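You operate a simulated robot arm through the tools that you are given. There is no shell and no other tool. Be economical: measure what you need, move in short steps, check, and stop when the job is done.

You run a simulated two-armed robot. Do the job below in one go: nothing can be reset, and whatever is moved stays where it is left.

Task
Count the orange block fuses on the long table top, then put as many of the iron caps from the long table top on the grey manual.

Only the result counts: the job must be done as asked and must still hold three seconds after the hand-in. Knocking over, shifting, dropping, spilling or breaking anything else fails it. Lids that push on must go on centred and level and be pressed home; caps that screw on are set level and turned clockwise until they are tight.

Robot
Two 6-joint arms with two-finger parallel grippers on one trunk, on a base that drives. Base frame: it is fixed to the floor where the robot stands at the start and does not move with it; the origin is under the middle of the robot, x ahead of it, y to its left, z up. Readings come in m, degrees, newtons and seconds.
The left shoulder is at the start at [0.06, 0.187, 1.097], the right one opposite. With the tool pointing down near the work surface each hand reaches from about 0.26 to 0.62 m from the robot's upright axis, wherever it stands, measured 20 degrees to its own side. Payload 1.57 kg a hand.
The TCP of each hand is the grasp point between the finger pads, 0.03 m short of the fingertips. In the tool frame z runs along the fingers and y along their closing line. The gripper opens to 0.11 m. The fingers are 0.024 m wide and 0.012 m thick; the gripper's body (0.048 by 0.112 m) begins 0.078 m behind the TCP.
Orientation is told as [roll, pitch, yaw] about the base's x, y, z axes, in that order, counted from this pose: with the fingers straight down and closing along the base's y, the tool's x points along the base's -x, its y along +y and its z along -z.

Tools
- The arms move only by the tool nudge_tool. It takes "left_steps", "right_steps" or both (then of equal length, played together; a hand with none holds still); each is one flat list of numbers, 7 for each row, row after row: the gripper command, from -1 (shut) to 1 (fully open), values between in proportion, then the shift along the tool's x, y, z in units of 300 mm (1.0 is 300 mm), then the turn, a rotation vector about the tool's x, y, z in units of 45 degrees (1.0 is 45 degrees). In form: [gripper, dx, dy, dz, ax, ay, az, gripper, dx, dy, dz, ax, ay, az, ...]. A call has 1 to 8 rows; each row is the pose to reach, as a shift and turn from the pose commanded when the call began, along the tool's axes at that moment. A call with a number of a shift or a turn outside -1 to 1 is refused whole. Each row takes 0.2 s and may step no farther than 0.05 m and 8.6 degrees from the row before; otherwise, or with a gripper value out of range, the whole call is refused. Where a pose cannot be reached the arm comes as near as it can. A force on the tool above 40 N (or 10 N above the force at the start of the call, whichever is more), or a blocked arm, ends the call early, and 0.2 s more pass. Each finger travels about 0.153 m/s and halts on what it meets, pressing with about 21 N; the grip force reading is that of the motor and also rises with nothing between the fingers. The clock runs only during rows and for 0.2 s after the last one: add rows that repeat a pose to give the fingers time. It gives the time, the measured TCP pose, the force on the tool (base axes), the opening and the grip force at its end, in the units of the frame above (readings bear some noise), and new pictures: "show" is both (left out), scene, wrist or none (wrist: the cameras of the hands that moved).
- Cameras (640 x 400 px; columns grow to the right, rows downward): "scene" is now at [0.0168, -0.0088, 1.6386]; the picture's right is [-0.10, -0.99, 0.00], its down [-0.77, 0.08, -0.64] and it looks along [0.63, -0.07, -0.77] (base axes); focal length 294 px, centre (320, 200). "left" rides on the left gripper at [0.07, -0.016, -0.141] in its tool frame; the picture's right is [0.23, 0.97, 0.00], its down [-0.86, 0.20, -0.48] and it looks along [-0.47, 0.11, 0.88] (tool axes); focal length 222 px, centre (320, 200). "right" rides on the right gripper at [0.07, 0.016, -0.141] in its tool frame; the picture's right is [-0.23, 0.97, 0.00], its down [-0.86, -0.20, -0.48] and it looks along [-0.47, -0.11, 0.88] (tool axes); focal length 222 px, centre (320, 200). There is no depth. A picture from a camera that has moved, and an enlarged one, comes with that camera's place and axes in the base frame and with its lens.
- slide_trunk(by): slides the trunk up (or, below 0, down) by that many m; the arms and the scene camera ride with it, the base frame stays. It gives what a move gives, with no picture.
- base_move(legs): drives the robot by 1 to 6 legs, each [ahead, left, turn to the left] in m, m and degrees, along the robot's own axes; the way and the turn of a leg run together, so that a leg with both is an arc; at most 1.5 m and 180 degrees a leg. The arms and the cameras ride along, it lands a little off, and it stops where it bumps. It gives what a move gives, and a new picture of the scene camera.
- turn_head(pan, tilt): turns the head with the scene camera to pan (to the left, within 86 degrees either way) and tilt (down, from -29 to 69), counted from straight ahead of the robot. It gives what a move gives, and a new picture of the scene camera.
- inspect(camera, box): a new picture of the part [left, top, right, bottom] of that camera's present view, enlarged. No time passes.
- close_job(): hands the job in; it is judged then, once.

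Go step by step. Nothing tells you exact positions but the pictures and the camera data: compare them with the known pose of the tool, close in by small moves and look again before you grip or let go. The budget is 120 turns and 260 pictures, counting those below and the enlarged ones. Unless the task says otherwise, let go and move clear before handing in, and close with one line.

The tools are called after ">>>" as a command line: name --argument value ..., lists and objects as JSON in quotes. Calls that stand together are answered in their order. nudge_tool: Moves the arms, as the interface text tells. Its arguments: {"type":"object","properties":{"left_steps":{"type":"array"},"right_steps":{"type":"array"},"show":{"type":"string","enum":["both","scene","wrist","none"]}},"required":[]} The other tools are called the same way: slide_trunk (by) slides the trunk up or down; base_move (legs) drives the base; turn_head (pan, tilt) turns the head that bears the scene camera; inspect (camera, box) takes an enlarged picture of a part of a camera's view; close_job () hands the job in.

At the start:

```text
time_s: 0.0
left_tcp_pos: [0.4163, 0.2343, 1.123]
left_tcp_rot: [0.0, 0.1, 0.0]
left_wrist_force: [0.8, 0.0, 0.1]
left_finger_gap: 0.1099
left_grasp_force: 0.0
right_tcp_pos: [0.4492, -0.1757, 1.0966]
right_tcp_rot: [0.0, 0.0, 0.0]
right_wrist_force: [0.0, 0.3, 0.0]
right_finger_gap: 0.1097
right_grasp_force: 0.0
trunk travel left (down, up): [-0.725, 0.265]
robot x, y, heading: [0.0006, -0.0021, -0.1]
head pan, tilt: [-6.0, 50.4]
```

scene: 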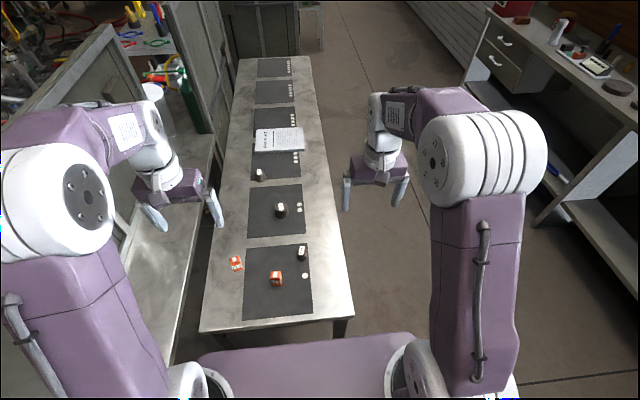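
right: 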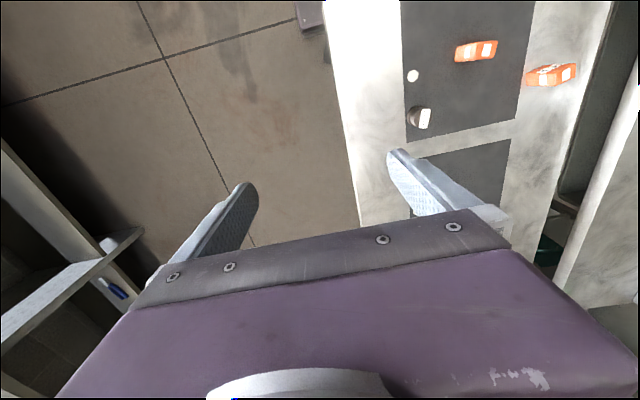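
left: 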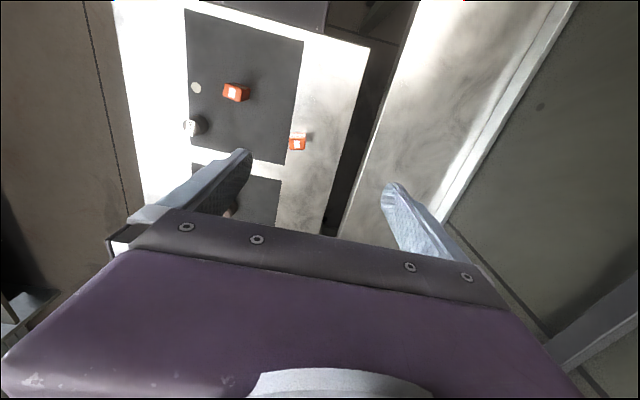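

I see a long table with dark mats, two orange items close by, some dark/white caps and a grey manual farther away. I'll zoom in to identify things.

>>> inspect --camera "scene" --box '[200, 220, 360, 320]'

>>> inspect --camera "scene" --box '[220, 130, 348, 210]'

>>> inspect --camera "scene" --box '[220, 50, 348, 130]'

```text
4.00 times, centred on (280, 270) of scene
camera zoom: at [0.0168, -0.0088, 1.6386], right [-0.1, -0.99, 0.0], down [-0.77, 0.08, -0.64], along [0.63, -0.07, -0.77], focal length 1176 px, centre (480, -80)
```

zoom: 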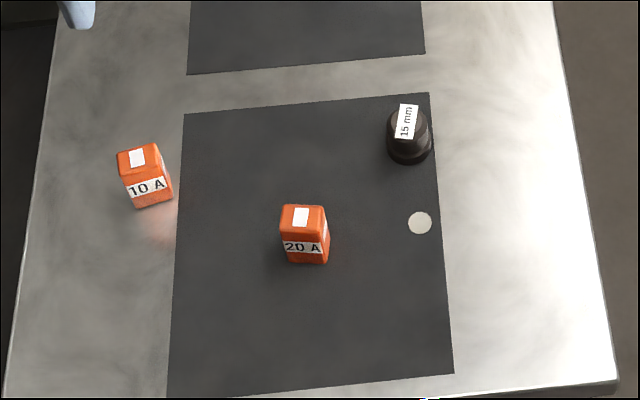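

```text
5.00 times, centred on (284, 170) of scene
camera zoom: at [0.0168, -0.0088, 1.6386], right [-0.1, -0.99, 0.0], down [-0.77, 0.08, -0.64], along [0.63, -0.07, -0.77], focal length 1470 px, centre (500, 350)
```

zoom: 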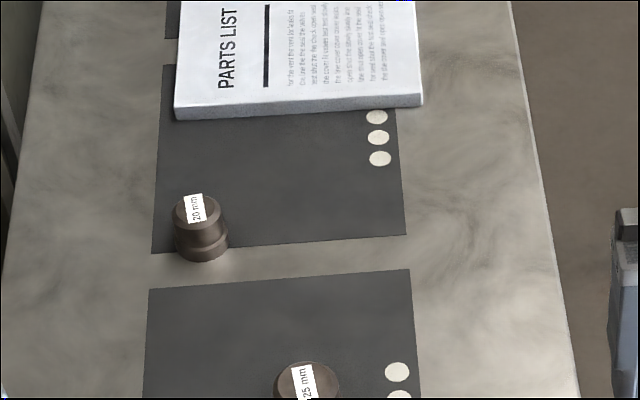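

```text
5.00 times, centred on (284, 90) of scene
camera zoom: at [0.0168, -0.0088, 1.6386], right [-0.1, -0.99, 0.0], down [-0.77, 0.08, -0.64], along [0.63, -0.07, -0.77], focal length 1470 px, centre (500, 750)
```

zoom: 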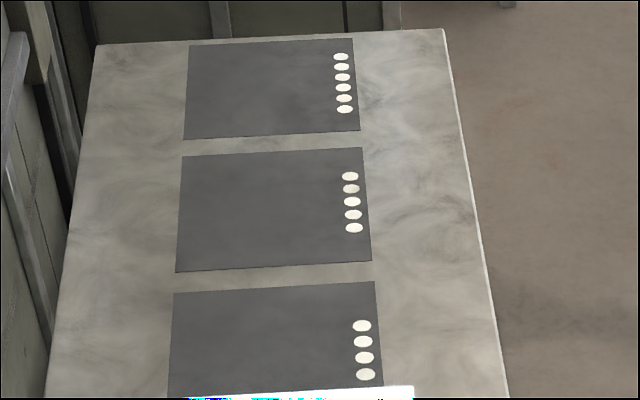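

Two orange fuses are visible so far (10 A, 20 A), plus three caps marked 15, 25 and 20 mm. The table spans about x 0.27–1.86, y −0.15–0.29, so I'll drive into the right-hand aisle and face it to see hidden spots.

>>> base_move --legs '[[-0.1, 0, 0], [0, -0.75, 0], [0.95, 0, 0], [0, 0, 90]]'

```text
time_s: 13.1
left_tcp_pos: [0.6235, -0.3115, 1.1234]
left_tcp_rot: [0.0, 0.0, 90.3]
left_wrist_force: [0.7, -0.1, -0.6]
left_finger_gap: 0.1101
left_grasp_force: 0.1
right_tcp_pos: [1.0335, -0.2741, 1.0964]
right_tcp_rot: [0.0, 0.0, 90.4]
right_wrist_force: [0.0, -0.7, 0.4]
right_finger_gap: 0.1099
right_grasp_force: 0.0
trunk travel left (down, up): [-0.725, 0.265]
robot x, y, heading: [0.8597, -0.7258, 90.3]
head pan, tilt: [-6.0, 50.4]
camera scene: at [0.8688, -0.7102, 1.6386], right [1.0, -0.1, 0.0], down [-0.08, -0.77, -0.64], along [0.06, 0.63, -0.77], focal length 294 px, centre (320, 200)
```

scene: 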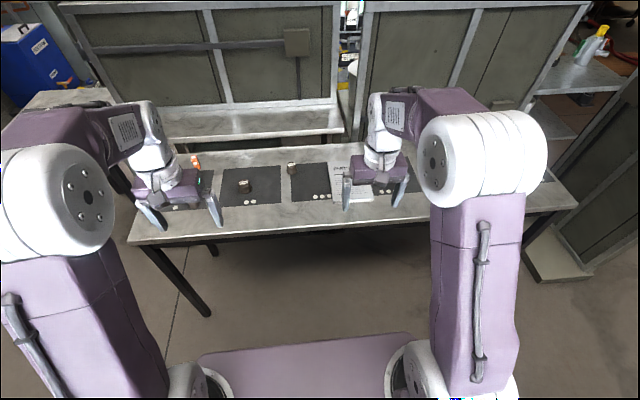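

I'm in the aisle facing the table. I'll close in to about y = −0.44 and look both ways along it.

>>> base_move --legs '[[0.28, 0.0, 0]]'

>>> turn_head --pan 45 --tilt 45

>>> turn_head --pan -45 --tilt 45

>>> turn_head --pan 0 --tilt 55

```text
time_s: 15.1
left_tcp_pos: [0.6201, -0.0306, 1.1245]
left_tcp_rot: [0.0, -0.1, 90.5]
left_wrist_force: [0.1, -0.2, -0.4]
left_finger_gap: 0.1101
left_grasp_force: 0.1
right_tcp_pos: [1.0297, 0.0079, 1.0966]
right_tcp_rot: [0.0, -0.1, 90.5]
right_wrist_force: [0.0, -0.5, 0.5]
right_finger_gap: 0.1101
right_grasp_force: 0.1
trunk travel left (down, up): [-0.725, 0.265]
robot x, y, heading: [0.8619, -0.4428, 90.5]
head pan, tilt: [-6.0, 50.4]
camera scene: at [0.8665, -0.4297, 1.6386], right [1.0, -0.09, 0.0], down [-0.07, -0.77, -0.64], along [0.06, 0.64, -0.77], focal length 294 px, centre (320, 200)
```

scene: 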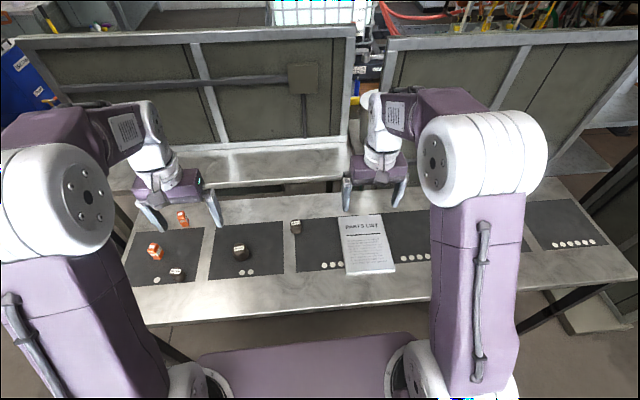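

```text
time_s: 16.3
left_tcp_pos: [0.6189, -0.0304, 1.1242]
left_tcp_rot: [0.0, 0.0, 90.4]
left_wrist_force: [-0.5, -0.5, -0.4]
left_finger_gap: 0.11
left_grasp_force: 0.2
right_tcp_pos: [1.0308, 0.0084, 1.0971]
right_tcp_rot: [0.1, -0.1, 90.5]
right_wrist_force: [0.1, 0.3, 0.4]
right_finger_gap: 0.1101
right_grasp_force: 0.0
trunk travel left (down, up): [-0.725, 0.265]
robot x, y, heading: [0.857, -0.4446, 90.8]
head pan, tilt: [45.0, 45.0]
camera scene: at [0.8012, -0.4473, 1.646], right [0.7, 0.71, 0.0], down [0.5, -0.5, -0.71], along [-0.5, 0.5, -0.71], focal length 294 px, centre (320, 200)
```

scene: 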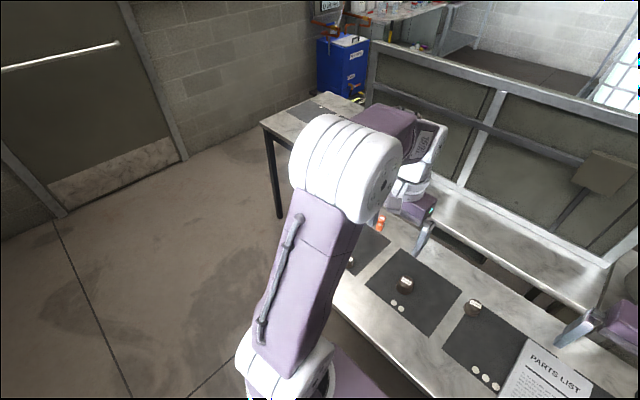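

```text
time_s: 17.9
left_tcp_pos: [0.6198, -0.03, 1.1238]
left_tcp_rot: [0.0, 0.0, 90.6]
left_wrist_force: [0.2, -0.1, -0.3]
left_finger_gap: 0.1101
left_grasp_force: 0.0
right_tcp_pos: [1.0309, 0.0094, 1.0963]
right_tcp_rot: [0.0, 0.0, 90.5]
right_wrist_force: [-0.4, 0.2, -0.7]
right_finger_gap: 0.1101
right_grasp_force: 0.0
trunk travel left (down, up): [-0.725, 0.265]
robot x, y, heading: [0.858, -0.4485, 90.6]
head pan, tilt: [-45.0, 45.0]
camera scene: at [0.9161, -0.4464, 1.646], right [0.71, -0.7, 0.0], down [-0.49, -0.51, -0.71], along [0.49, 0.5, -0.71], focal length 294 px, centre (320, 200)
```

scene: 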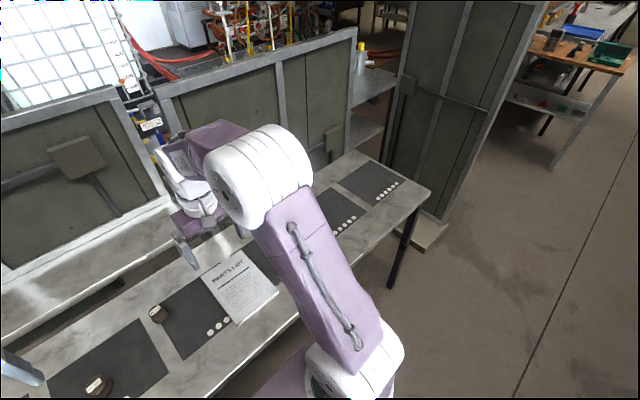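

```text
time_s: 19.1
left_tcp_pos: [0.6195, -0.0293, 1.1246]
left_tcp_rot: [0.0, 0.0, 90.5]
left_wrist_force: [-0.1, 0.2, -0.2]
left_finger_gap: 0.1101
left_grasp_force: 0.2
right_tcp_pos: [1.03, 0.007, 1.096]
right_tcp_rot: [0.1, 0.0, 90.5]
right_wrist_force: [0.2, 0.2, -0.3]
right_finger_gap: 0.1098
right_grasp_force: 0.1
trunk travel left (down, up): [-0.725, 0.265]
robot x, y, heading: [0.8611, -0.4423, 90.4]
head pan, tilt: [0.0, 55.0]
camera scene: at [0.8586, -0.4323, 1.6326], right [1.0, 0.01, 0.0], down [0.01, -0.82, -0.57], along [0.0, 0.57, -0.82], focal length 294 px, centre (320, 200)
```

scene: 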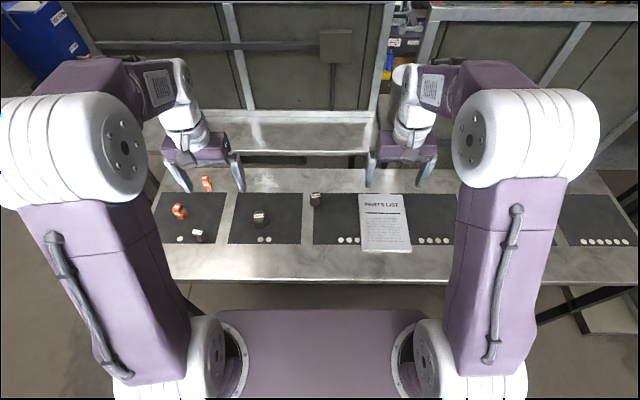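

The table holds two fuses and three caps. I'll zoom in to check the caps' material and the manual.

>>> inspect --camera "scene" --box '[150, 170, 278, 250]'

>>> inspect --camera "scene" --box '[295, 180, 423, 260]'

>>> inspect --camera "left" --box '[0, 0, 640, 400]'

>>> inspect --camera "right" --box '[0, 0, 640, 400]'

```text
5.00 times, centred on (214, 210) of scene
camera zoom: at [0.8586, -0.4323, 1.6326], right [1.0, 0.01, 0.0], down [0.01, -0.82, -0.57], along [0.0, 0.57, -0.82], focal length 1470 px, centre (850, 150)
```

zoom: 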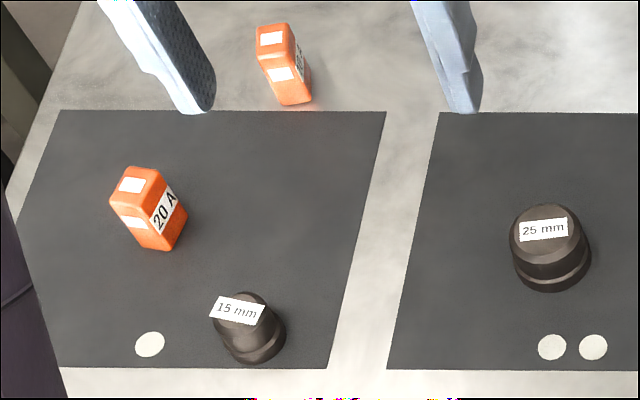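

```text
5.00 times, centred on (359, 220) of scene
camera zoom: at [0.8586, -0.4323, 1.6326], right [1.0, 0.01, 0.0], down [0.01, -0.82, -0.57], along [0.0, 0.57, -0.82], focal length 1470 px, centre (125, 100)
```

zoom: 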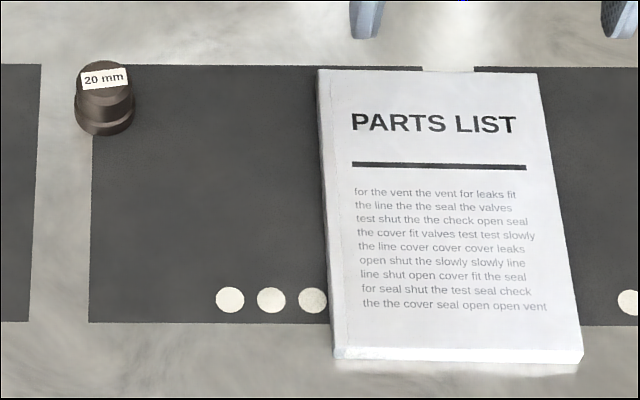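

```text
1.00 times, centred on (320, 200) of left
camera zoom: at [0.6364, -0.1001, 1.2651], right [-0.97, -0.24, 0.0], down [-0.21, 0.85, 0.48], along [-0.11, 0.46, -0.88], focal length 222 px, centre (320, 200)
```

zoom: 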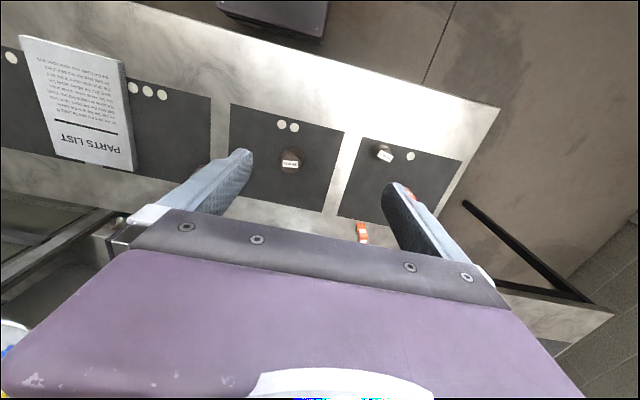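

```text
1.00 times, centred on (320, 200) of right
camera zoom: at [1.0147, -0.0626, 1.2377], right [-0.98, 0.22, 0.0], down [0.19, 0.86, 0.48], along [0.1, 0.47, -0.88], focal length 222 px, centre (320, 200)
```

zoom: 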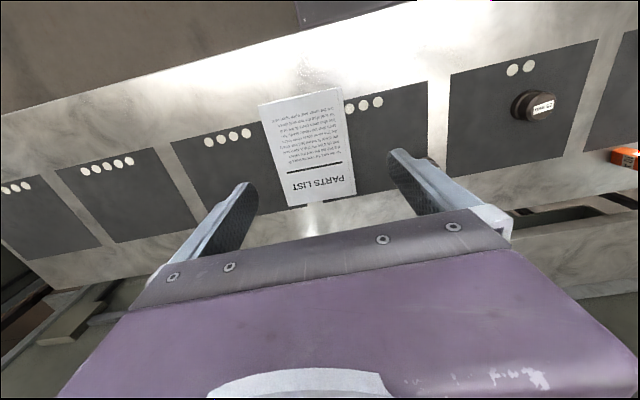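

All three caps look iron and there are two fuses, so two caps go on the manual: the 20 mm at about (0.843, 0.131) and the 25 mm at about (0.663, 0.053). The manual spans roughly x 0.99–1.14, y −0.05–0.157. I'll shift the base left so the right arm reaches all three.

>>> base_move --legs '[[0.01, 0.15, 0]]'

```text
time_s: 20.4
left_tcp_pos: [0.4718, -0.0218, 1.1249]
left_tcp_rot: [0.0, 0.1, 90.6]
left_wrist_force: [-0.5, -0.5, -0.1]
left_finger_gap: 0.11
left_grasp_force: 0.0
right_tcp_pos: [0.882, 0.0172, 1.0955]
right_tcp_rot: [0.1, 0.0, 90.6]
right_wrist_force: [0.1, -1.1, 0.2]
right_finger_gap: 0.11
right_grasp_force: 0.2
trunk travel left (down, up): [-0.725, 0.265]
robot x, y, heading: [0.7094, -0.4359, 90.4]
head pan, tilt: [0.0, 55.0]
camera scene: at [0.7115, -0.4243, 1.6326], right [1.0, 0.01, 0.0], down [0.01, -0.82, -0.57], along [-0.01, 0.57, -0.82], focal length 294 px, centre (320, 200)
```

scene: 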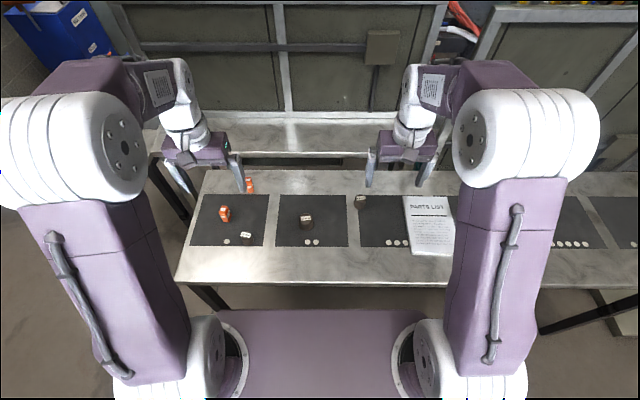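

The right arm now has the 20 mm cap, 25 mm cap and manual all in range. I'll move its hand above the 20 mm cap.

>>> nudge_tool --right_steps '[1, -0.076, 0.026, 0.097, 0, 0, 0, 1, -0.152, 0.051, 0.194, 0, 0, 0, 1, -0.229, 0.077, 0.291, 0, 0, 0, 1, -0.305, 0.102, 0.388, 0, 0, 0, 1, -0.381, 0.128, 0.485, 0, 0, 0, 1, -0.381, 0.128, 0.485, 0, 0, 0]'

>>> inspect --camera "scene" --box '[320, 150, 448, 230]'

```text
time_s: 21.8
left_tcp_pos: [0.4691, -0.0225, 1.123]
left_tcp_rot: [-0.1, 0.0, 90.6]
left_wrist_force: [0.3, 0.5, -0.3]
left_finger_gap: 0.1099
left_grasp_force: 0.0
right_tcp_pos: [0.8395, 0.1294, 0.9511]
right_tcp_rot: [0.0, 0.0, 90.7]
right_wrist_force: [0.8, 0.7, -0.6]
right_finger_gap: 0.1097
right_grasp_force: 0.1
trunk travel left (down, up): [-0.725, 0.265]
robot x, y, heading: [0.7058, -0.4359, 90.5]
head pan, tilt: [0.0, 55.0]
camera scene: at [0.7086, -0.4252, 1.6326], right [1.0, 0.01, 0.0], down [0.01, -0.82, -0.57], along [-0.01, 0.57, -0.82], focal length 294 px, centre (320, 200)
camera right: at [0.8251, 0.0583, 1.0928], right [-0.98, 0.22, 0.0], down [0.19, 0.86, 0.48], along [0.1, 0.47, -0.88], focal length 222 px, centre (320, 200)
```

scene: 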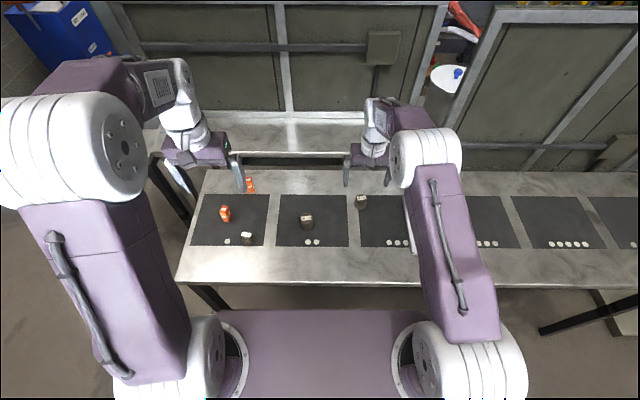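
right: 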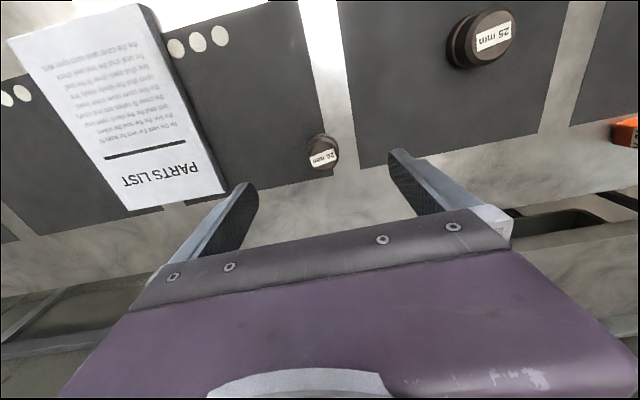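

```text
5.00 times, centred on (384, 190) of scene
camera zoom: at [0.7086, -0.4252, 1.6326], right [1.0, 0.01, 0.0], down [0.01, -0.82, -0.57], along [-0.01, 0.57, -0.82], focal length 1470 px, centre (0, 250)
```

zoom: 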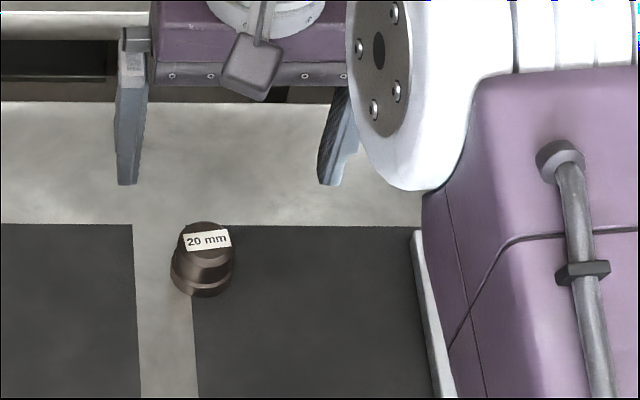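

The wrist camera puts the 20 mm cap at about (0.838, 0.131), nearly under the TCP. I'll descend with the gripper open.

>>> nudge_tool --right_steps '[1, -0.004, 0.006, 0.13, 0, 0, 0, 1, -0.006, 0.006, 0.26, 0, 0, 0, 1, -0.006, 0.006, 0.32, 0, 0, 0, 1, -0.006, 0.006, 0.377, 0, 0, 0, 1, -0.006, 0.006, 0.377, 0, 0, 0]'

>>> inspect --camera "scene" --box '[320, 150, 448, 230]'

```text
time_s: 23.0
left_tcp_pos: [0.4695, -0.0211, 1.1244]
left_tcp_rot: [-0.1, 0.0, 90.6]
left_wrist_force: [0.1, 0.4, 0.5]
left_finger_gap: 0.1098
left_grasp_force: 0.0
right_tcp_pos: [0.838, 0.1318, 0.8378]
right_tcp_rot: [0.0, 0.0, 90.6]
right_wrist_force: [-0.5, -0.6, 0.4]
right_finger_gap: 0.1101
right_grasp_force: 0.1
trunk travel left (down, up): [-0.725, 0.265]
robot x, y, heading: [0.7064, -0.4379, 90.5]
head pan, tilt: [0.0, 55.0]
camera scene: at [0.7087, -0.4243, 1.6326], right [1.0, 0.01, 0.0], down [0.01, -0.82, -0.57], along [-0.01, 0.57, -0.82], focal length 294 px, centre (320, 200)
camera right: at [0.8229, 0.0607, 0.9783], right [-0.98, 0.22, 0.0], down [0.19, 0.86, 0.48], along [0.1, 0.47, -0.88], focal length 222 px, centre (320, 200)
```

scene: 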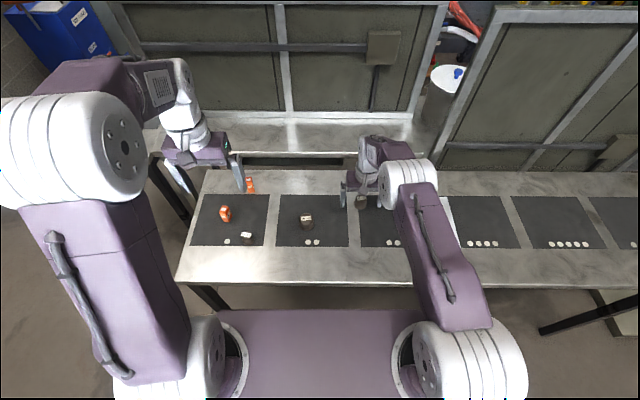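
right: 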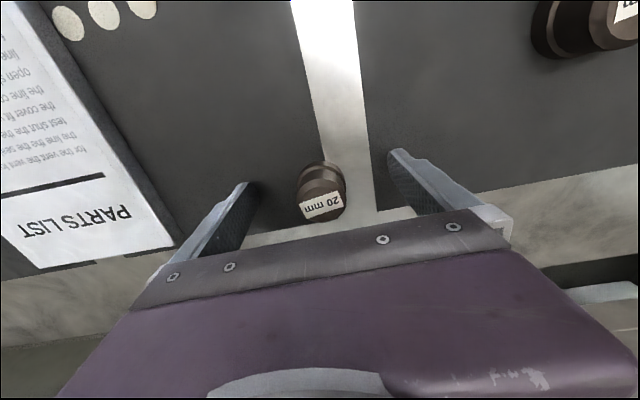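

```text
5.00 times, centred on (384, 190) of scene
camera zoom: at [0.7087, -0.4243, 1.6326], right [1.0, 0.01, 0.0], down [0.01, -0.82, -0.57], along [-0.01, 0.57, -0.82], focal length 1470 px, centre (0, 250)
```

zoom: 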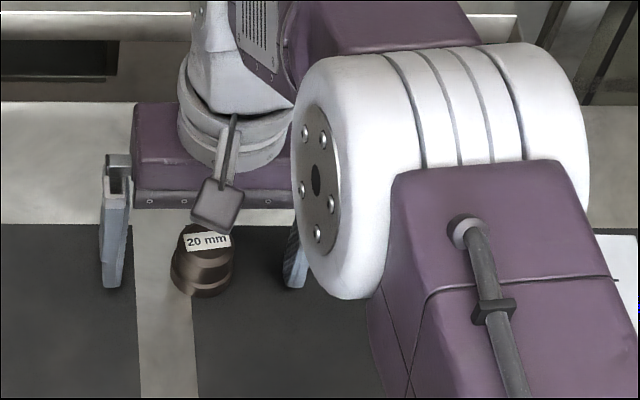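

The cap sits centred between the fingers. I'll close on it and lift.

>>> nudge_tool --right_steps '[-1, 0, 0, 0, 0, 0, 0, -1, 0, 0, 0, 0, 0, 0, -1, 0, 0, 0, 0, 0, 0, -1, 0, 0, 0, 0, 0, 0]' --show "wrist"

```text
time_s: 24.0
left_tcp_pos: [0.4697, -0.0216, 1.1242]
left_tcp_rot: [0.0, 0.0, 90.6]
left_wrist_force: [0.0, 0.1, -0.2]
left_finger_gap: 0.1097
left_grasp_force: 0.0
right_tcp_pos: [0.8382, 0.1327, 0.8364]
right_tcp_rot: [0.0, -0.1, 90.6]
right_wrist_force: [-0.1, 0.0, 0.0]
right_finger_gap: 0.0404
right_grasp_force: 21.1
trunk travel left (down, up): [-0.725, 0.265]
robot x, y, heading: [0.7136, -0.4354, 90.4]
head pan, tilt: [0.0, 55.0]
camera right: at [0.8228, 0.0609, 0.9784], right [-0.98, 0.22, 0.0], down [0.19, 0.86, 0.48], along [0.1, 0.47, -0.88], focal length 222 px, centre (320, 200)
```

right: 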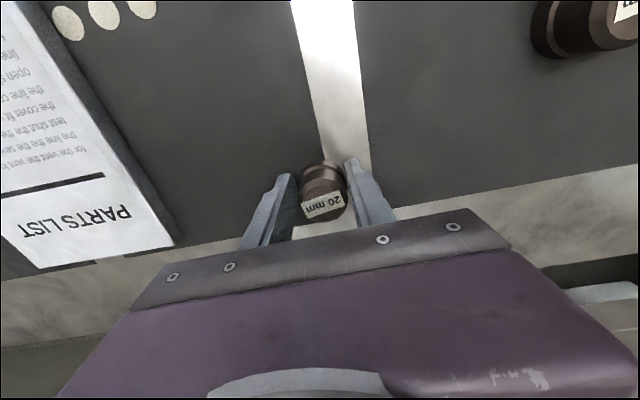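

The cap is held with a 40 mm gap. I'll lift it and carry it over the manual's far half.

>>> nudge_tool --right_steps '[-1, 0, 0, -0.16, 0, 0, 0, -1, 0, 0, -0.32, 0, 0, 0, -1, 0.03, -0.15, -0.33, 0, 0, 0, -1, 0.06, -0.3, -0.33, 0, 0, 0, -1, 0.09, -0.45, -0.33, 0, 0, 0, -1, 0.12, -0.6, -0.33, 0, 0, 0, -1, 0.15, -0.757, -0.33, 0, 0, 0, -1, 0.15, -0.757, -0.33, 0, 0, 0]'

>>> inspect --camera "scene" --box '[340, 150, 500, 250]'

```text
time_s: 25.8
left_tcp_pos: [0.469, -0.0207, 1.1243]
left_tcp_rot: [0.0, 0.1, 90.6]
left_wrist_force: [0.4, -0.8, -0.5]
left_finger_gap: 0.11
left_grasp_force: 0.0
right_tcp_pos: [1.0662, 0.0903, 0.9372]
right_tcp_rot: [0.0, 0.0, 90.6]
right_wrist_force: [-0.3, 0.2, -1.5]
right_finger_gap: 0.0406
right_grasp_force: 21.2
trunk travel left (down, up): [-0.725, 0.265]
robot x, y, heading: [0.7051, -0.4328, 90.8]
head pan, tilt: [0.0, 55.0]
camera scene: at [0.7077, -0.4237, 1.6326], right [1.0, 0.01, 0.0], down [0.01, -0.82, -0.57], along [-0.01, 0.57, -0.82], focal length 294 px, centre (320, 200)
camera right: at [1.0498, 0.0188, 1.077], right [-0.98, 0.22, 0.0], down [0.19, 0.86, 0.48], along [0.1, 0.47, -0.88], focal length 222 px, centre (320, 200)
```

scene: 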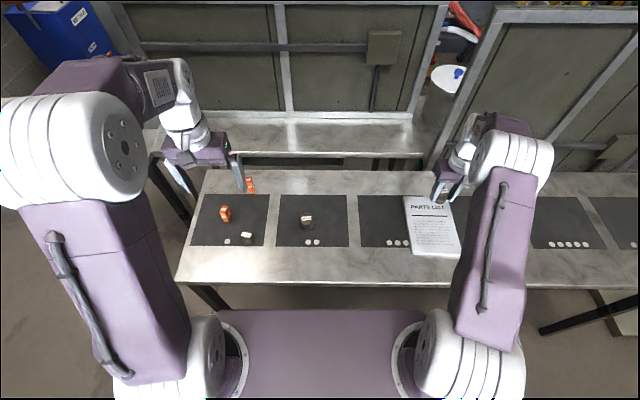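
right: 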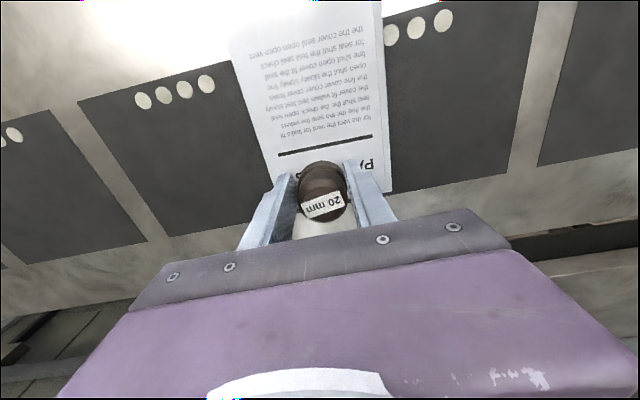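

```text
4.00 times, centred on (420, 200) of scene
camera zoom: at [0.7077, -0.4237, 1.6326], right [1.0, 0.01, 0.0], down [0.01, -0.82, -0.57], along [-0.01, 0.57, -0.82], focal length 1176 px, centre (-80, 200)
```

zoom: 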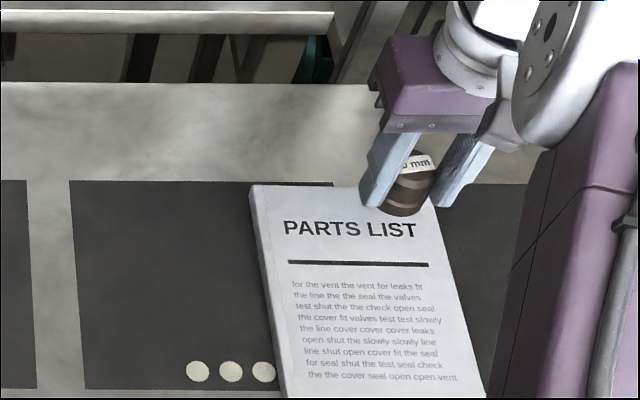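

It is over the manual near the heading. I'll lower until just above its surface.

>>> nudge_tool --right_steps '[-1, 0, 0, 0.1, 0, 0, 0, -1, 0, 0, 0.2, 0, 0, 0, -1, 0, 0, 0.245, 0, 0, 0, -1, 0, 0, 0.245, 0, 0, 0]'

>>> inspect --camera "scene" --box '[396, 170, 476, 220]'

```text
time_s: 26.8
left_tcp_pos: [0.4693, -0.0227, 1.1233]
left_tcp_rot: [0.0, 0.0, 90.6]
left_wrist_force: [0.0, 0.1, 0.1]
left_finger_gap: 0.1102
left_grasp_force: 0.0
right_tcp_pos: [1.0644, 0.0903, 0.8633]
right_tcp_rot: [0.0, 0.1, 90.6]
right_wrist_force: [0.0, 0.0, -1.4]
right_finger_gap: 0.0406
right_grasp_force: 20.8
trunk travel left (down, up): [-0.725, 0.265]
robot x, y, heading: [0.7056, -0.435, 90.7]
head pan, tilt: [0.0, 55.0]
camera scene: at [0.709, -0.4239, 1.6326], right [1.0, 0.01, 0.0], down [0.01, -0.82, -0.57], along [-0.01, 0.57, -0.82], focal length 294 px, centre (320, 200)
camera right: at [1.0497, 0.02, 1.0042], right [-0.98, 0.22, 0.0], down [0.19, 0.86, 0.48], along [0.1, 0.47, -0.88], focal length 222 px, centre (320, 200)
```

scene: 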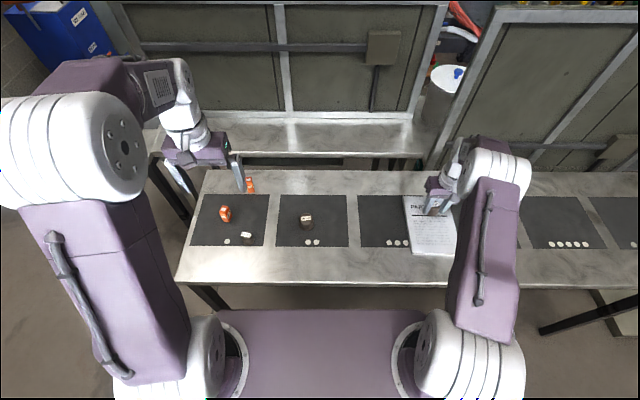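
right: 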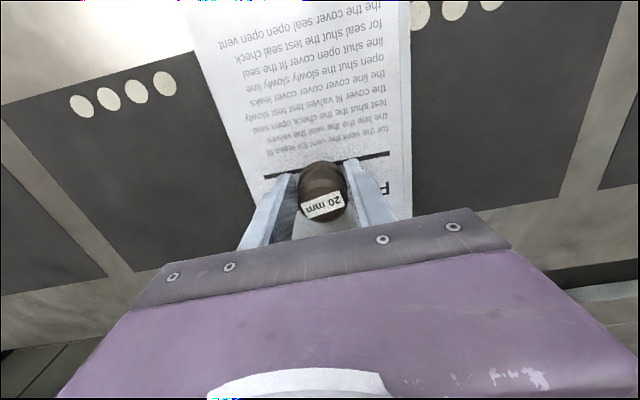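

```text
8.00 times, centred on (436, 195) of scene
camera zoom: at [0.709, -0.4239, 1.6326], right [1.0, 0.01, 0.0], down [0.01, -0.82, -0.57], along [-0.01, 0.57, -0.82], focal length 2352 px, centre (-608, 240)
```

zoom: 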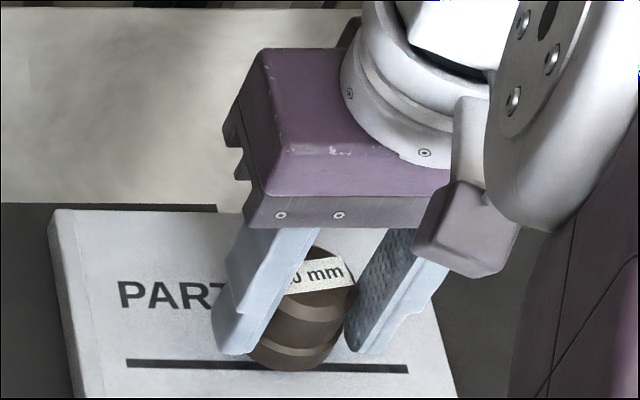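

It looks close to the surface. I'll lower in small steps, watching the force.

>>> nudge_tool --right_steps '[-1, 0, 0, 0.01, 0, 0, 0, -1, 0, 0, 0.02, 0, 0, 0, -1, 0, 0, 0.02, 0, 0, 0]' --show "none"

>>> nudge_tool --right_steps '[-1, 0, 0, 0.006, 0, 0, 0, -1, 0, 0, 0.006, 0, 0, 0]' --show "none"

>>> nudge_tool --right_steps '[-1, 0, 0, 0.006, 0, 0, 0, -1, 0, 0, 0.006, 0, 0, 0]' --show "none"

```text
time_s: 27.6
left_tcp_pos: [0.4711, -0.0223, 1.1236]
left_tcp_rot: [0.0, 0.0, 90.6]
left_wrist_force: [-0.3, 0.0, 0.5]
left_finger_gap: 0.11
left_grasp_force: 0.0
right_tcp_pos: [1.0667, 0.0906, 0.8578]
right_tcp_rot: [0.0, 0.0, 90.7]
right_wrist_force: [0.4, -0.3, -1.3]
right_finger_gap: 0.0406
right_grasp_force: 21.2
trunk travel left (down, up): [-0.725, 0.265]
robot x, y, heading: [0.7097, -0.4348, 90.7]
head pan, tilt: [0.0, 55.0]
```

```text
time_s: 28.2
left_tcp_pos: [0.4708, -0.0221, 1.1246]
left_tcp_rot: [0.0, 0.0, 90.5]
left_wrist_force: [-0.1, -1.0, 0.1]
left_finger_gap: 0.1102
left_grasp_force: 0.1
right_tcp_pos: [1.0662, 0.0902, 0.8564]
right_tcp_rot: [0.0, -0.1, 90.5]
right_wrist_force: [0.1, -0.6, -1.5]
right_finger_gap: 0.0404
right_grasp_force: 21.1
trunk travel left (down, up): [-0.725, 0.265]
robot x, y, heading: [0.7061, -0.4342, 90.6]
head pan, tilt: [0.0, 55.0]
```

```text
time_s: 28.8
left_tcp_pos: [0.4696, -0.0211, 1.123]
left_tcp_rot: [0.0, -0.1, 90.6]
left_wrist_force: [0.3, -0.1, -0.2]
left_finger_gap: 0.1097
left_grasp_force: 0.1
right_tcp_pos: [1.0668, 0.0899, 0.8544]
right_tcp_rot: [0.0, 0.0, 90.7]
right_wrist_force: [0.3, 0.1, -1.4]
right_finger_gap: 0.0404
right_grasp_force: 20.6
trunk travel left (down, up): [-0.725, 0.265]
robot x, y, heading: [0.7084, -0.4345, 90.7]
head pan, tilt: [0.0, 55.0]
```

No contact yet (the force is still the cap's weight). I'll carry on down.

>>> nudge_tool --right_steps '[-1, 0, 0, 0.007, 0, 0, 0, -1, 0, 0, 0.007, 0, 0, 0]' --show "none"

>>> nudge_tool --right_steps '[-1, 0, 0, 0.006, 0, 0, 0, -1, 0, 0, 0.006, 0, 0, 0]' --show "scene"

>>> inspect --camera "scene" --box '[396, 170, 476, 220]'

```text
time_s: 29.4
left_tcp_pos: [0.4702, -0.0232, 1.1241]
left_tcp_rot: [0.0, -0.1, 90.6]
left_wrist_force: [0.7, -0.7, 0.5]
left_finger_gap: 0.11
left_grasp_force: 0.1
right_tcp_pos: [1.0654, 0.0904, 0.8536]
right_tcp_rot: [-0.1, -0.2, 90.6]
right_wrist_force: [-0.4, 1.5, 9.7]
right_finger_gap: 0.0405
right_grasp_force: 21.0
trunk travel left (down, up): [-0.725, 0.265]
robot x, y, heading: [0.7068, -0.4368, 90.6]
head pan, tilt: [0.0, 55.0]
```

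```text
time_s: 30.0
left_tcp_pos: [0.4688, -0.0222, 1.1239]
left_tcp_rot: [-0.1, 0.0, 90.6]
left_wrist_force: [0.3, -0.2, 0.2]
left_finger_gap: 0.1099
left_grasp_force: 0.0
right_tcp_pos: [1.0663, 0.0887, 0.8503]
right_tcp_rot: [-0.1, -0.2, 90.6]
right_wrist_force: [-0.6, 2.8, 13.8]
right_finger_gap: 0.0403
right_grasp_force: 21.0
trunk travel left (down, up): [-0.725, 0.265]
robot x, y, heading: [0.7072, -0.4362, 90.8]
head pan, tilt: [0.0, 55.0]
camera scene: at [0.7071, -0.4259, 1.6326], right [1.0, 0.01, 0.0], down [0.01, -0.82, -0.57], along [-0.01, 0.57, -0.82], focal length 294 px, centre (320, 200)
```

scene: 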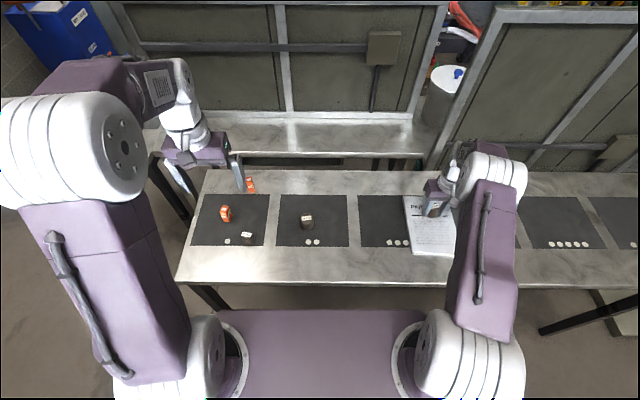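

```text
8.00 times, centred on (436, 195) of scene
camera zoom: at [0.7071, -0.4259, 1.6326], right [1.0, 0.01, 0.0], down [0.01, -0.82, -0.57], along [-0.01, 0.57, -0.82], focal length 2352 px, centre (-608, 240)
```

zoom: 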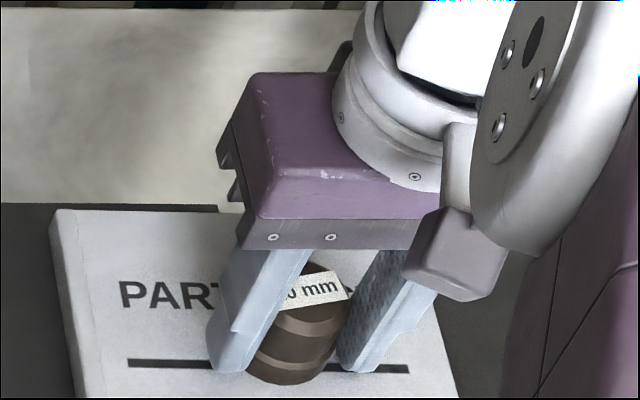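

The cap rests on the manual. I'll open partway and rise straight up.

>>> nudge_tool --right_steps '[-1, 0, 0, -0.006, 0, 0, 0, 0.4, 0, 0, -0.006, 0, 0, 0, 0.4, 0, 0, -0.006, 0, 0, 0, 0.4, 0, 0, -0.1, 0, 0, 0, 0.4, 0, 0, -0.22, 0, 0, 0, 0.4, 0, 0, -0.36, 0, 0, 0, 0.4, 0, 0, -0.36, 0, 0, 0]'

>>> inspect --camera "scene" --box '[396, 170, 476, 220]'

```text
time_s: 31.6
left_tcp_pos: [0.4706, -0.0214, 1.1239]
left_tcp_rot: [0.0, 0.1, 90.6]
left_wrist_force: [0.2, -0.7, 0.0]
left_finger_gap: 0.1103
left_grasp_force: 0.0
right_tcp_pos: [1.0676, 0.0885, 0.9582]
right_tcp_rot: [-0.1, 0.0, 90.6]
right_wrist_force: [-0.1, 0.2, -0.3]
right_finger_gap: 0.0771
right_grasp_force: 0.0
trunk travel left (down, up): [-0.725, 0.265]
robot x, y, heading: [0.7089, -0.4349, 90.6]
head pan, tilt: [0.0, 55.0]
camera scene: at [0.7092, -0.4236, 1.6325], right [1.0, 0.01, 0.0], down [0.01, -0.82, -0.57], along [-0.01, 0.57, -0.82], focal length 294 px, centre (320, 200)
camera right: at [1.0524, 0.0187, 1.0995], right [-0.98, 0.22, 0.0], down [0.19, 0.86, 0.48], along [0.1, 0.47, -0.88], focal length 222 px, centre (320, 200)
```

scene: 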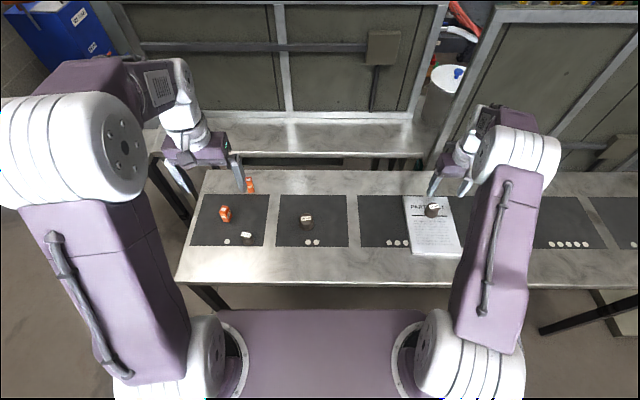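
right: 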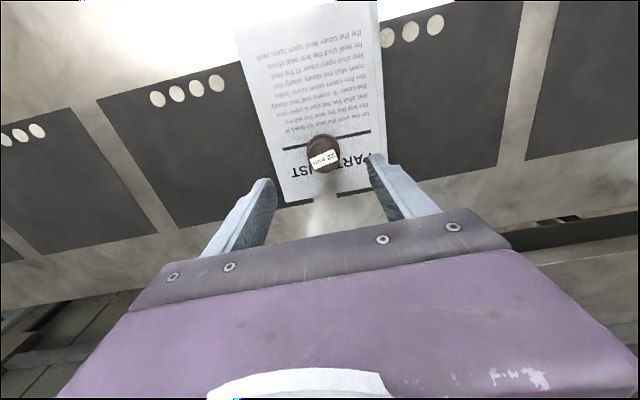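

```text
8.00 times, centred on (436, 195) of scene
camera zoom: at [0.7092, -0.4236, 1.6325], right [1.0, 0.01, 0.0], down [0.01, -0.82, -0.57], along [-0.01, 0.57, -0.82], focal length 2352 px, centre (-608, 240)
```

zoom: 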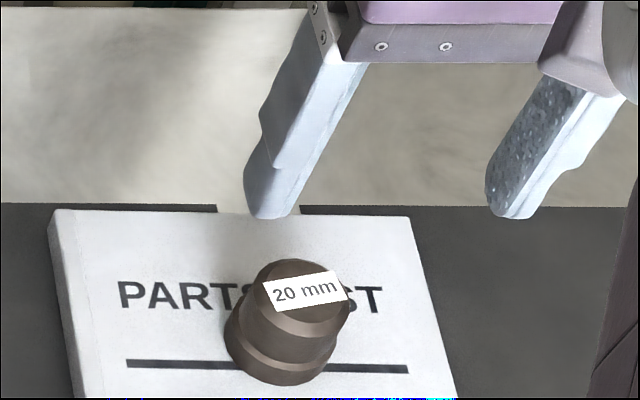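

The 20 mm cap stands level on the manual. Next I move the right hand toward the 25 mm cap, shifting the left hand outward for clearance.

>>> nudge_tool --right_steps '[0.4, 0.01, 0.15, 0, 0, 0, 0, 0.4, 0.02, 0.3, 0, 0, 0, 0, 1, 0.03, 0.45, 0, 0, 0, 0, 1, 0.045, 0.6, 0, 0, 0, 0, 1, 0.06, 0.75, 0, 0, 0, 0, 1, 0.07, 0.9, 0, 0, 0, 0]' --left_steps '[1, 0, 0.06, 0, 0, 0, 0, 1, 0, 0.12, 0, 0, 0, 0, 1, 0, 0.18, 0, 0, 0, 0, 1, 0, 0.24, 0, 0, 0, 0, 1, 0, 0.3, 0, 0, 0, 0, 1, 0, 0.33, 0, 0, 0, 0]' --show "none"

>>> nudge_tool --right_steps '[1, 0.012, 0.15, 0, 0, 0, 0, 1, 0.023, 0.3, 0, 0, 0, 0, 1, 0.034, 0.449, 0, 0, 0, 0, 1, 0.034, 0.449, 0, 0, 0, 0]'

>>> inspect --camera "scene" --box '[250, 170, 378, 250]'

```text
time_s: 33.0
left_tcp_pos: [0.3685, -0.0223, 1.1234]
left_tcp_rot: [-0.1, -0.1, 90.7]
left_wrist_force: [-0.3, -0.6, 0.6]
left_finger_gap: 0.1101
left_grasp_force: 0.2
right_tcp_pos: [0.7934, 0.0661, 0.9578]
right_tcp_rot: [0.0, 0.0, 90.5]
right_wrist_force: [-0.4, 0.0, -0.5]
right_finger_gap: 0.11
right_grasp_force: 0.0
trunk travel left (down, up): [-0.725, 0.265]
robot x, y, heading: [0.7075, -0.4341, 90.4]
head pan, tilt: [0.0, 55.0]
```

```text
time_s: 34.0
left_tcp_pos: [0.3705, -0.0235, 1.1239]
left_tcp_rot: [0.0, -0.1, 90.6]
left_wrist_force: [0.4, 0.3, 0.4]
left_finger_gap: 0.1099
left_grasp_force: 0.0
right_tcp_pos: [0.6613, 0.0543, 0.9588]
right_tcp_rot: [-0.1, 0.0, 90.6]
right_wrist_force: [0.2, 0.1, -0.1]
right_finger_gap: 0.1099
right_grasp_force: 0.1
trunk travel left (down, up): [-0.725, 0.265]
robot x, y, heading: [0.7069, -0.4353, 90.7]
head pan, tilt: [0.0, 55.0]
camera scene: at [0.7091, -0.4241, 1.6326], right [1.0, 0.01, 0.0], down [0.01, -0.82, -0.57], along [-0.01, 0.57, -0.82], focal length 294 px, centre (320, 200)
camera right: at [0.6452, -0.0156, 1.0982], right [-0.98, 0.22, 0.0], down [0.19, 0.86, 0.48], along [0.1, 0.47, -0.88], focal length 222 px, centre (320, 200)
```

scene: 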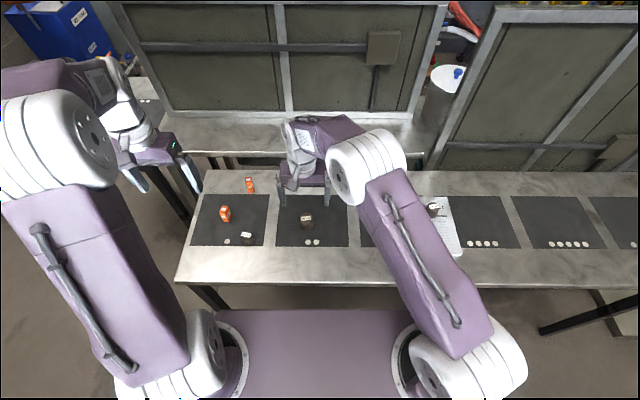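
right: 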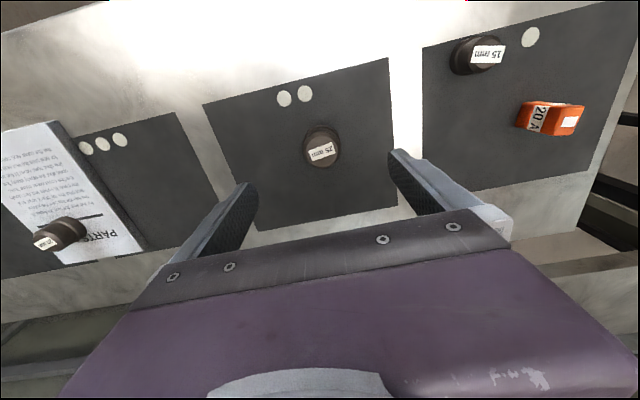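

```text
5.00 times, centred on (314, 210) of scene
camera zoom: at [0.7091, -0.4241, 1.6326], right [1.0, 0.01, 0.0], down [0.01, -0.82, -0.57], along [-0.01, 0.57, -0.82], focal length 1470 px, centre (350, 150)
```

zoom: 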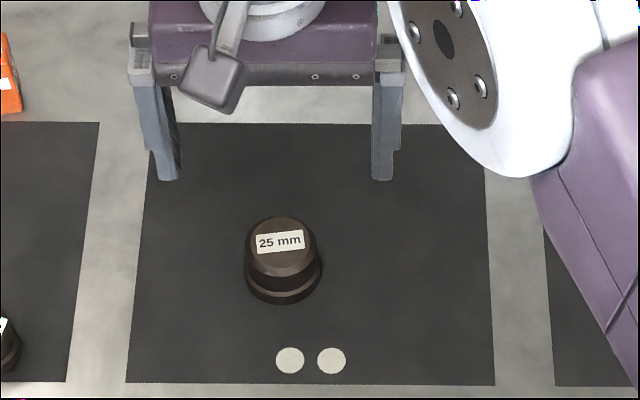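

The 25 mm cap is at about (0.658, 0.057), again almost under the hand. I'll descend.

>>> nudge_tool --right_steps '[1, -0.004, 0.01, 0.13, 0, 0, 0, 1, -0.008, 0.01, 0.26, 0, 0, 0, 1, -0.008, 0.01, 0.34, 0, 0, 0, 1, -0.008, 0.01, 0.403, 0, 0, 0, 1, -0.008, 0.01, 0.403, 0, 0, 0]' --show "wrist"

>>> inspect --camera "scene" --box '[250, 170, 378, 250]'

```text
time_s: 35.2
left_tcp_pos: [0.3696, -0.0241, 1.1246]
left_tcp_rot: [0.0, 0.0, 90.5]
left_wrist_force: [0.0, -0.1, 0.1]
left_finger_gap: 0.1102
left_grasp_force: 0.0
right_tcp_pos: [0.6592, 0.0557, 0.836]
right_tcp_rot: [-0.1, 0.0, 90.7]
right_wrist_force: [1.1, -0.4, 0.4]
right_finger_gap: 0.11
right_grasp_force: 0.0
trunk travel left (down, up): [-0.725, 0.265]
robot x, y, heading: [0.7065, -0.4357, 90.6]
head pan, tilt: [0.0, 55.0]
camera right: at [0.6429, -0.014, 0.9778], right [-0.98, 0.22, 0.0], down [0.19, 0.86, 0.48], along [0.1, 0.47, -0.88], focal length 222 px, centre (320, 200)
```

right: 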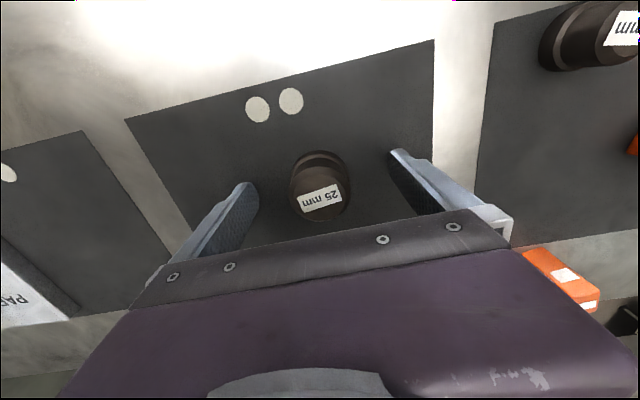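

```text
5.00 times, centred on (314, 210) of scene
camera zoom: at [0.7088, -0.4243, 1.6326], right [1.0, 0.01, 0.0], down [0.01, -0.82, -0.57], along [-0.01, 0.57, -0.82], focal length 1470 px, centre (350, 150)
```

zoom: 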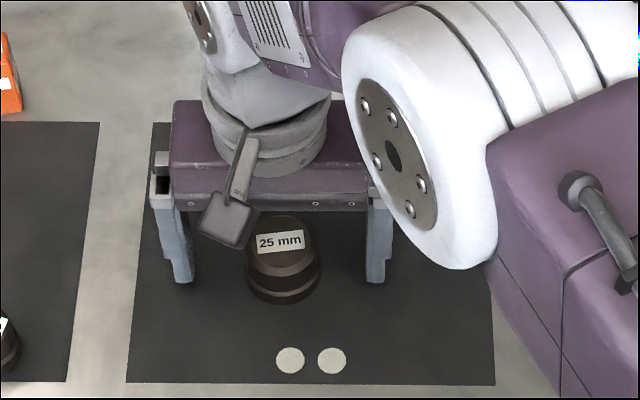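

It is centred between the fingers; I'll grip, then lift.

>>> nudge_tool --right_steps '[-1, 0, 0, 0, 0, 0, 0, -1, 0, 0, 0, 0, 0, 0, -1, 0, 0, 0, 0, 0, 0, -1, 0, 0, 0, 0, 0, 0]' --show "wrist"

>>> nudge_tool --right_steps '[-1, 0, 0, -0.16, 0, 0, 0, -1, 0, 0, -0.3, 0, 0, 0, -1, 0, 0, -0.42, 0, 0, 0, -1, 0, 0, -0.42, 0, 0, 0]' --show "wrist"

```text
time_s: 36.2
left_tcp_pos: [0.37, -0.0234, 1.123]
left_tcp_rot: [0.0, 0.1, 90.6]
left_wrist_force: [-0.6, 0.1, 0.3]
left_finger_gap: 0.1099
left_grasp_force: 0.1
right_tcp_pos: [0.6585, 0.0579, 0.8373]
right_tcp_rot: [0.1, -0.1, 90.6]
right_wrist_force: [1.2, 0.6, -0.6]
right_finger_gap: 0.0487
right_grasp_force: 21.5
trunk travel left (down, up): [-0.725, 0.265]
robot x, y, heading: [0.7081, -0.435, 90.6]
head pan, tilt: [0.0, 55.0]
camera right: at [0.6428, -0.0139, 0.978], right [-0.98, 0.22, 0.0], down [0.19, 0.86, 0.48], along [0.1, 0.47, -0.88], focal length 222 px, centre (320, 200)
```

right: 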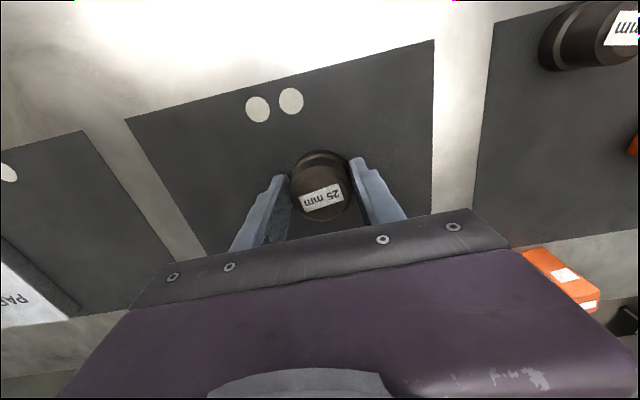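

```text
time_s: 37.2
left_tcp_pos: [0.3693, -0.0231, 1.1236]
left_tcp_rot: [0.2, -0.1, 90.6]
left_wrist_force: [-0.6, -0.8, 0.4]
left_finger_gap: 0.1101
left_grasp_force: 0.1
right_tcp_pos: [0.6592, 0.0549, 0.9635]
right_tcp_rot: [0.0, 0.0, 90.6]
right_wrist_force: [-0.2, 0.3, -2.5]
right_finger_gap: 0.0485
right_grasp_force: 21.3
trunk travel left (down, up): [-0.725, 0.265]
robot x, y, heading: [0.7089, -0.4333, 90.6]
head pan, tilt: [0.0, 55.0]
camera right: at [0.6431, -0.0148, 1.1044], right [-0.98, 0.22, 0.0], down [0.19, 0.86, 0.48], along [0.1, 0.47, -0.88], focal length 222 px, centre (320, 200)
```

right: 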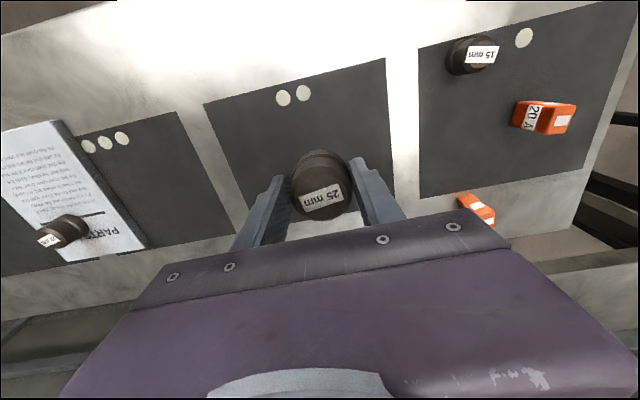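

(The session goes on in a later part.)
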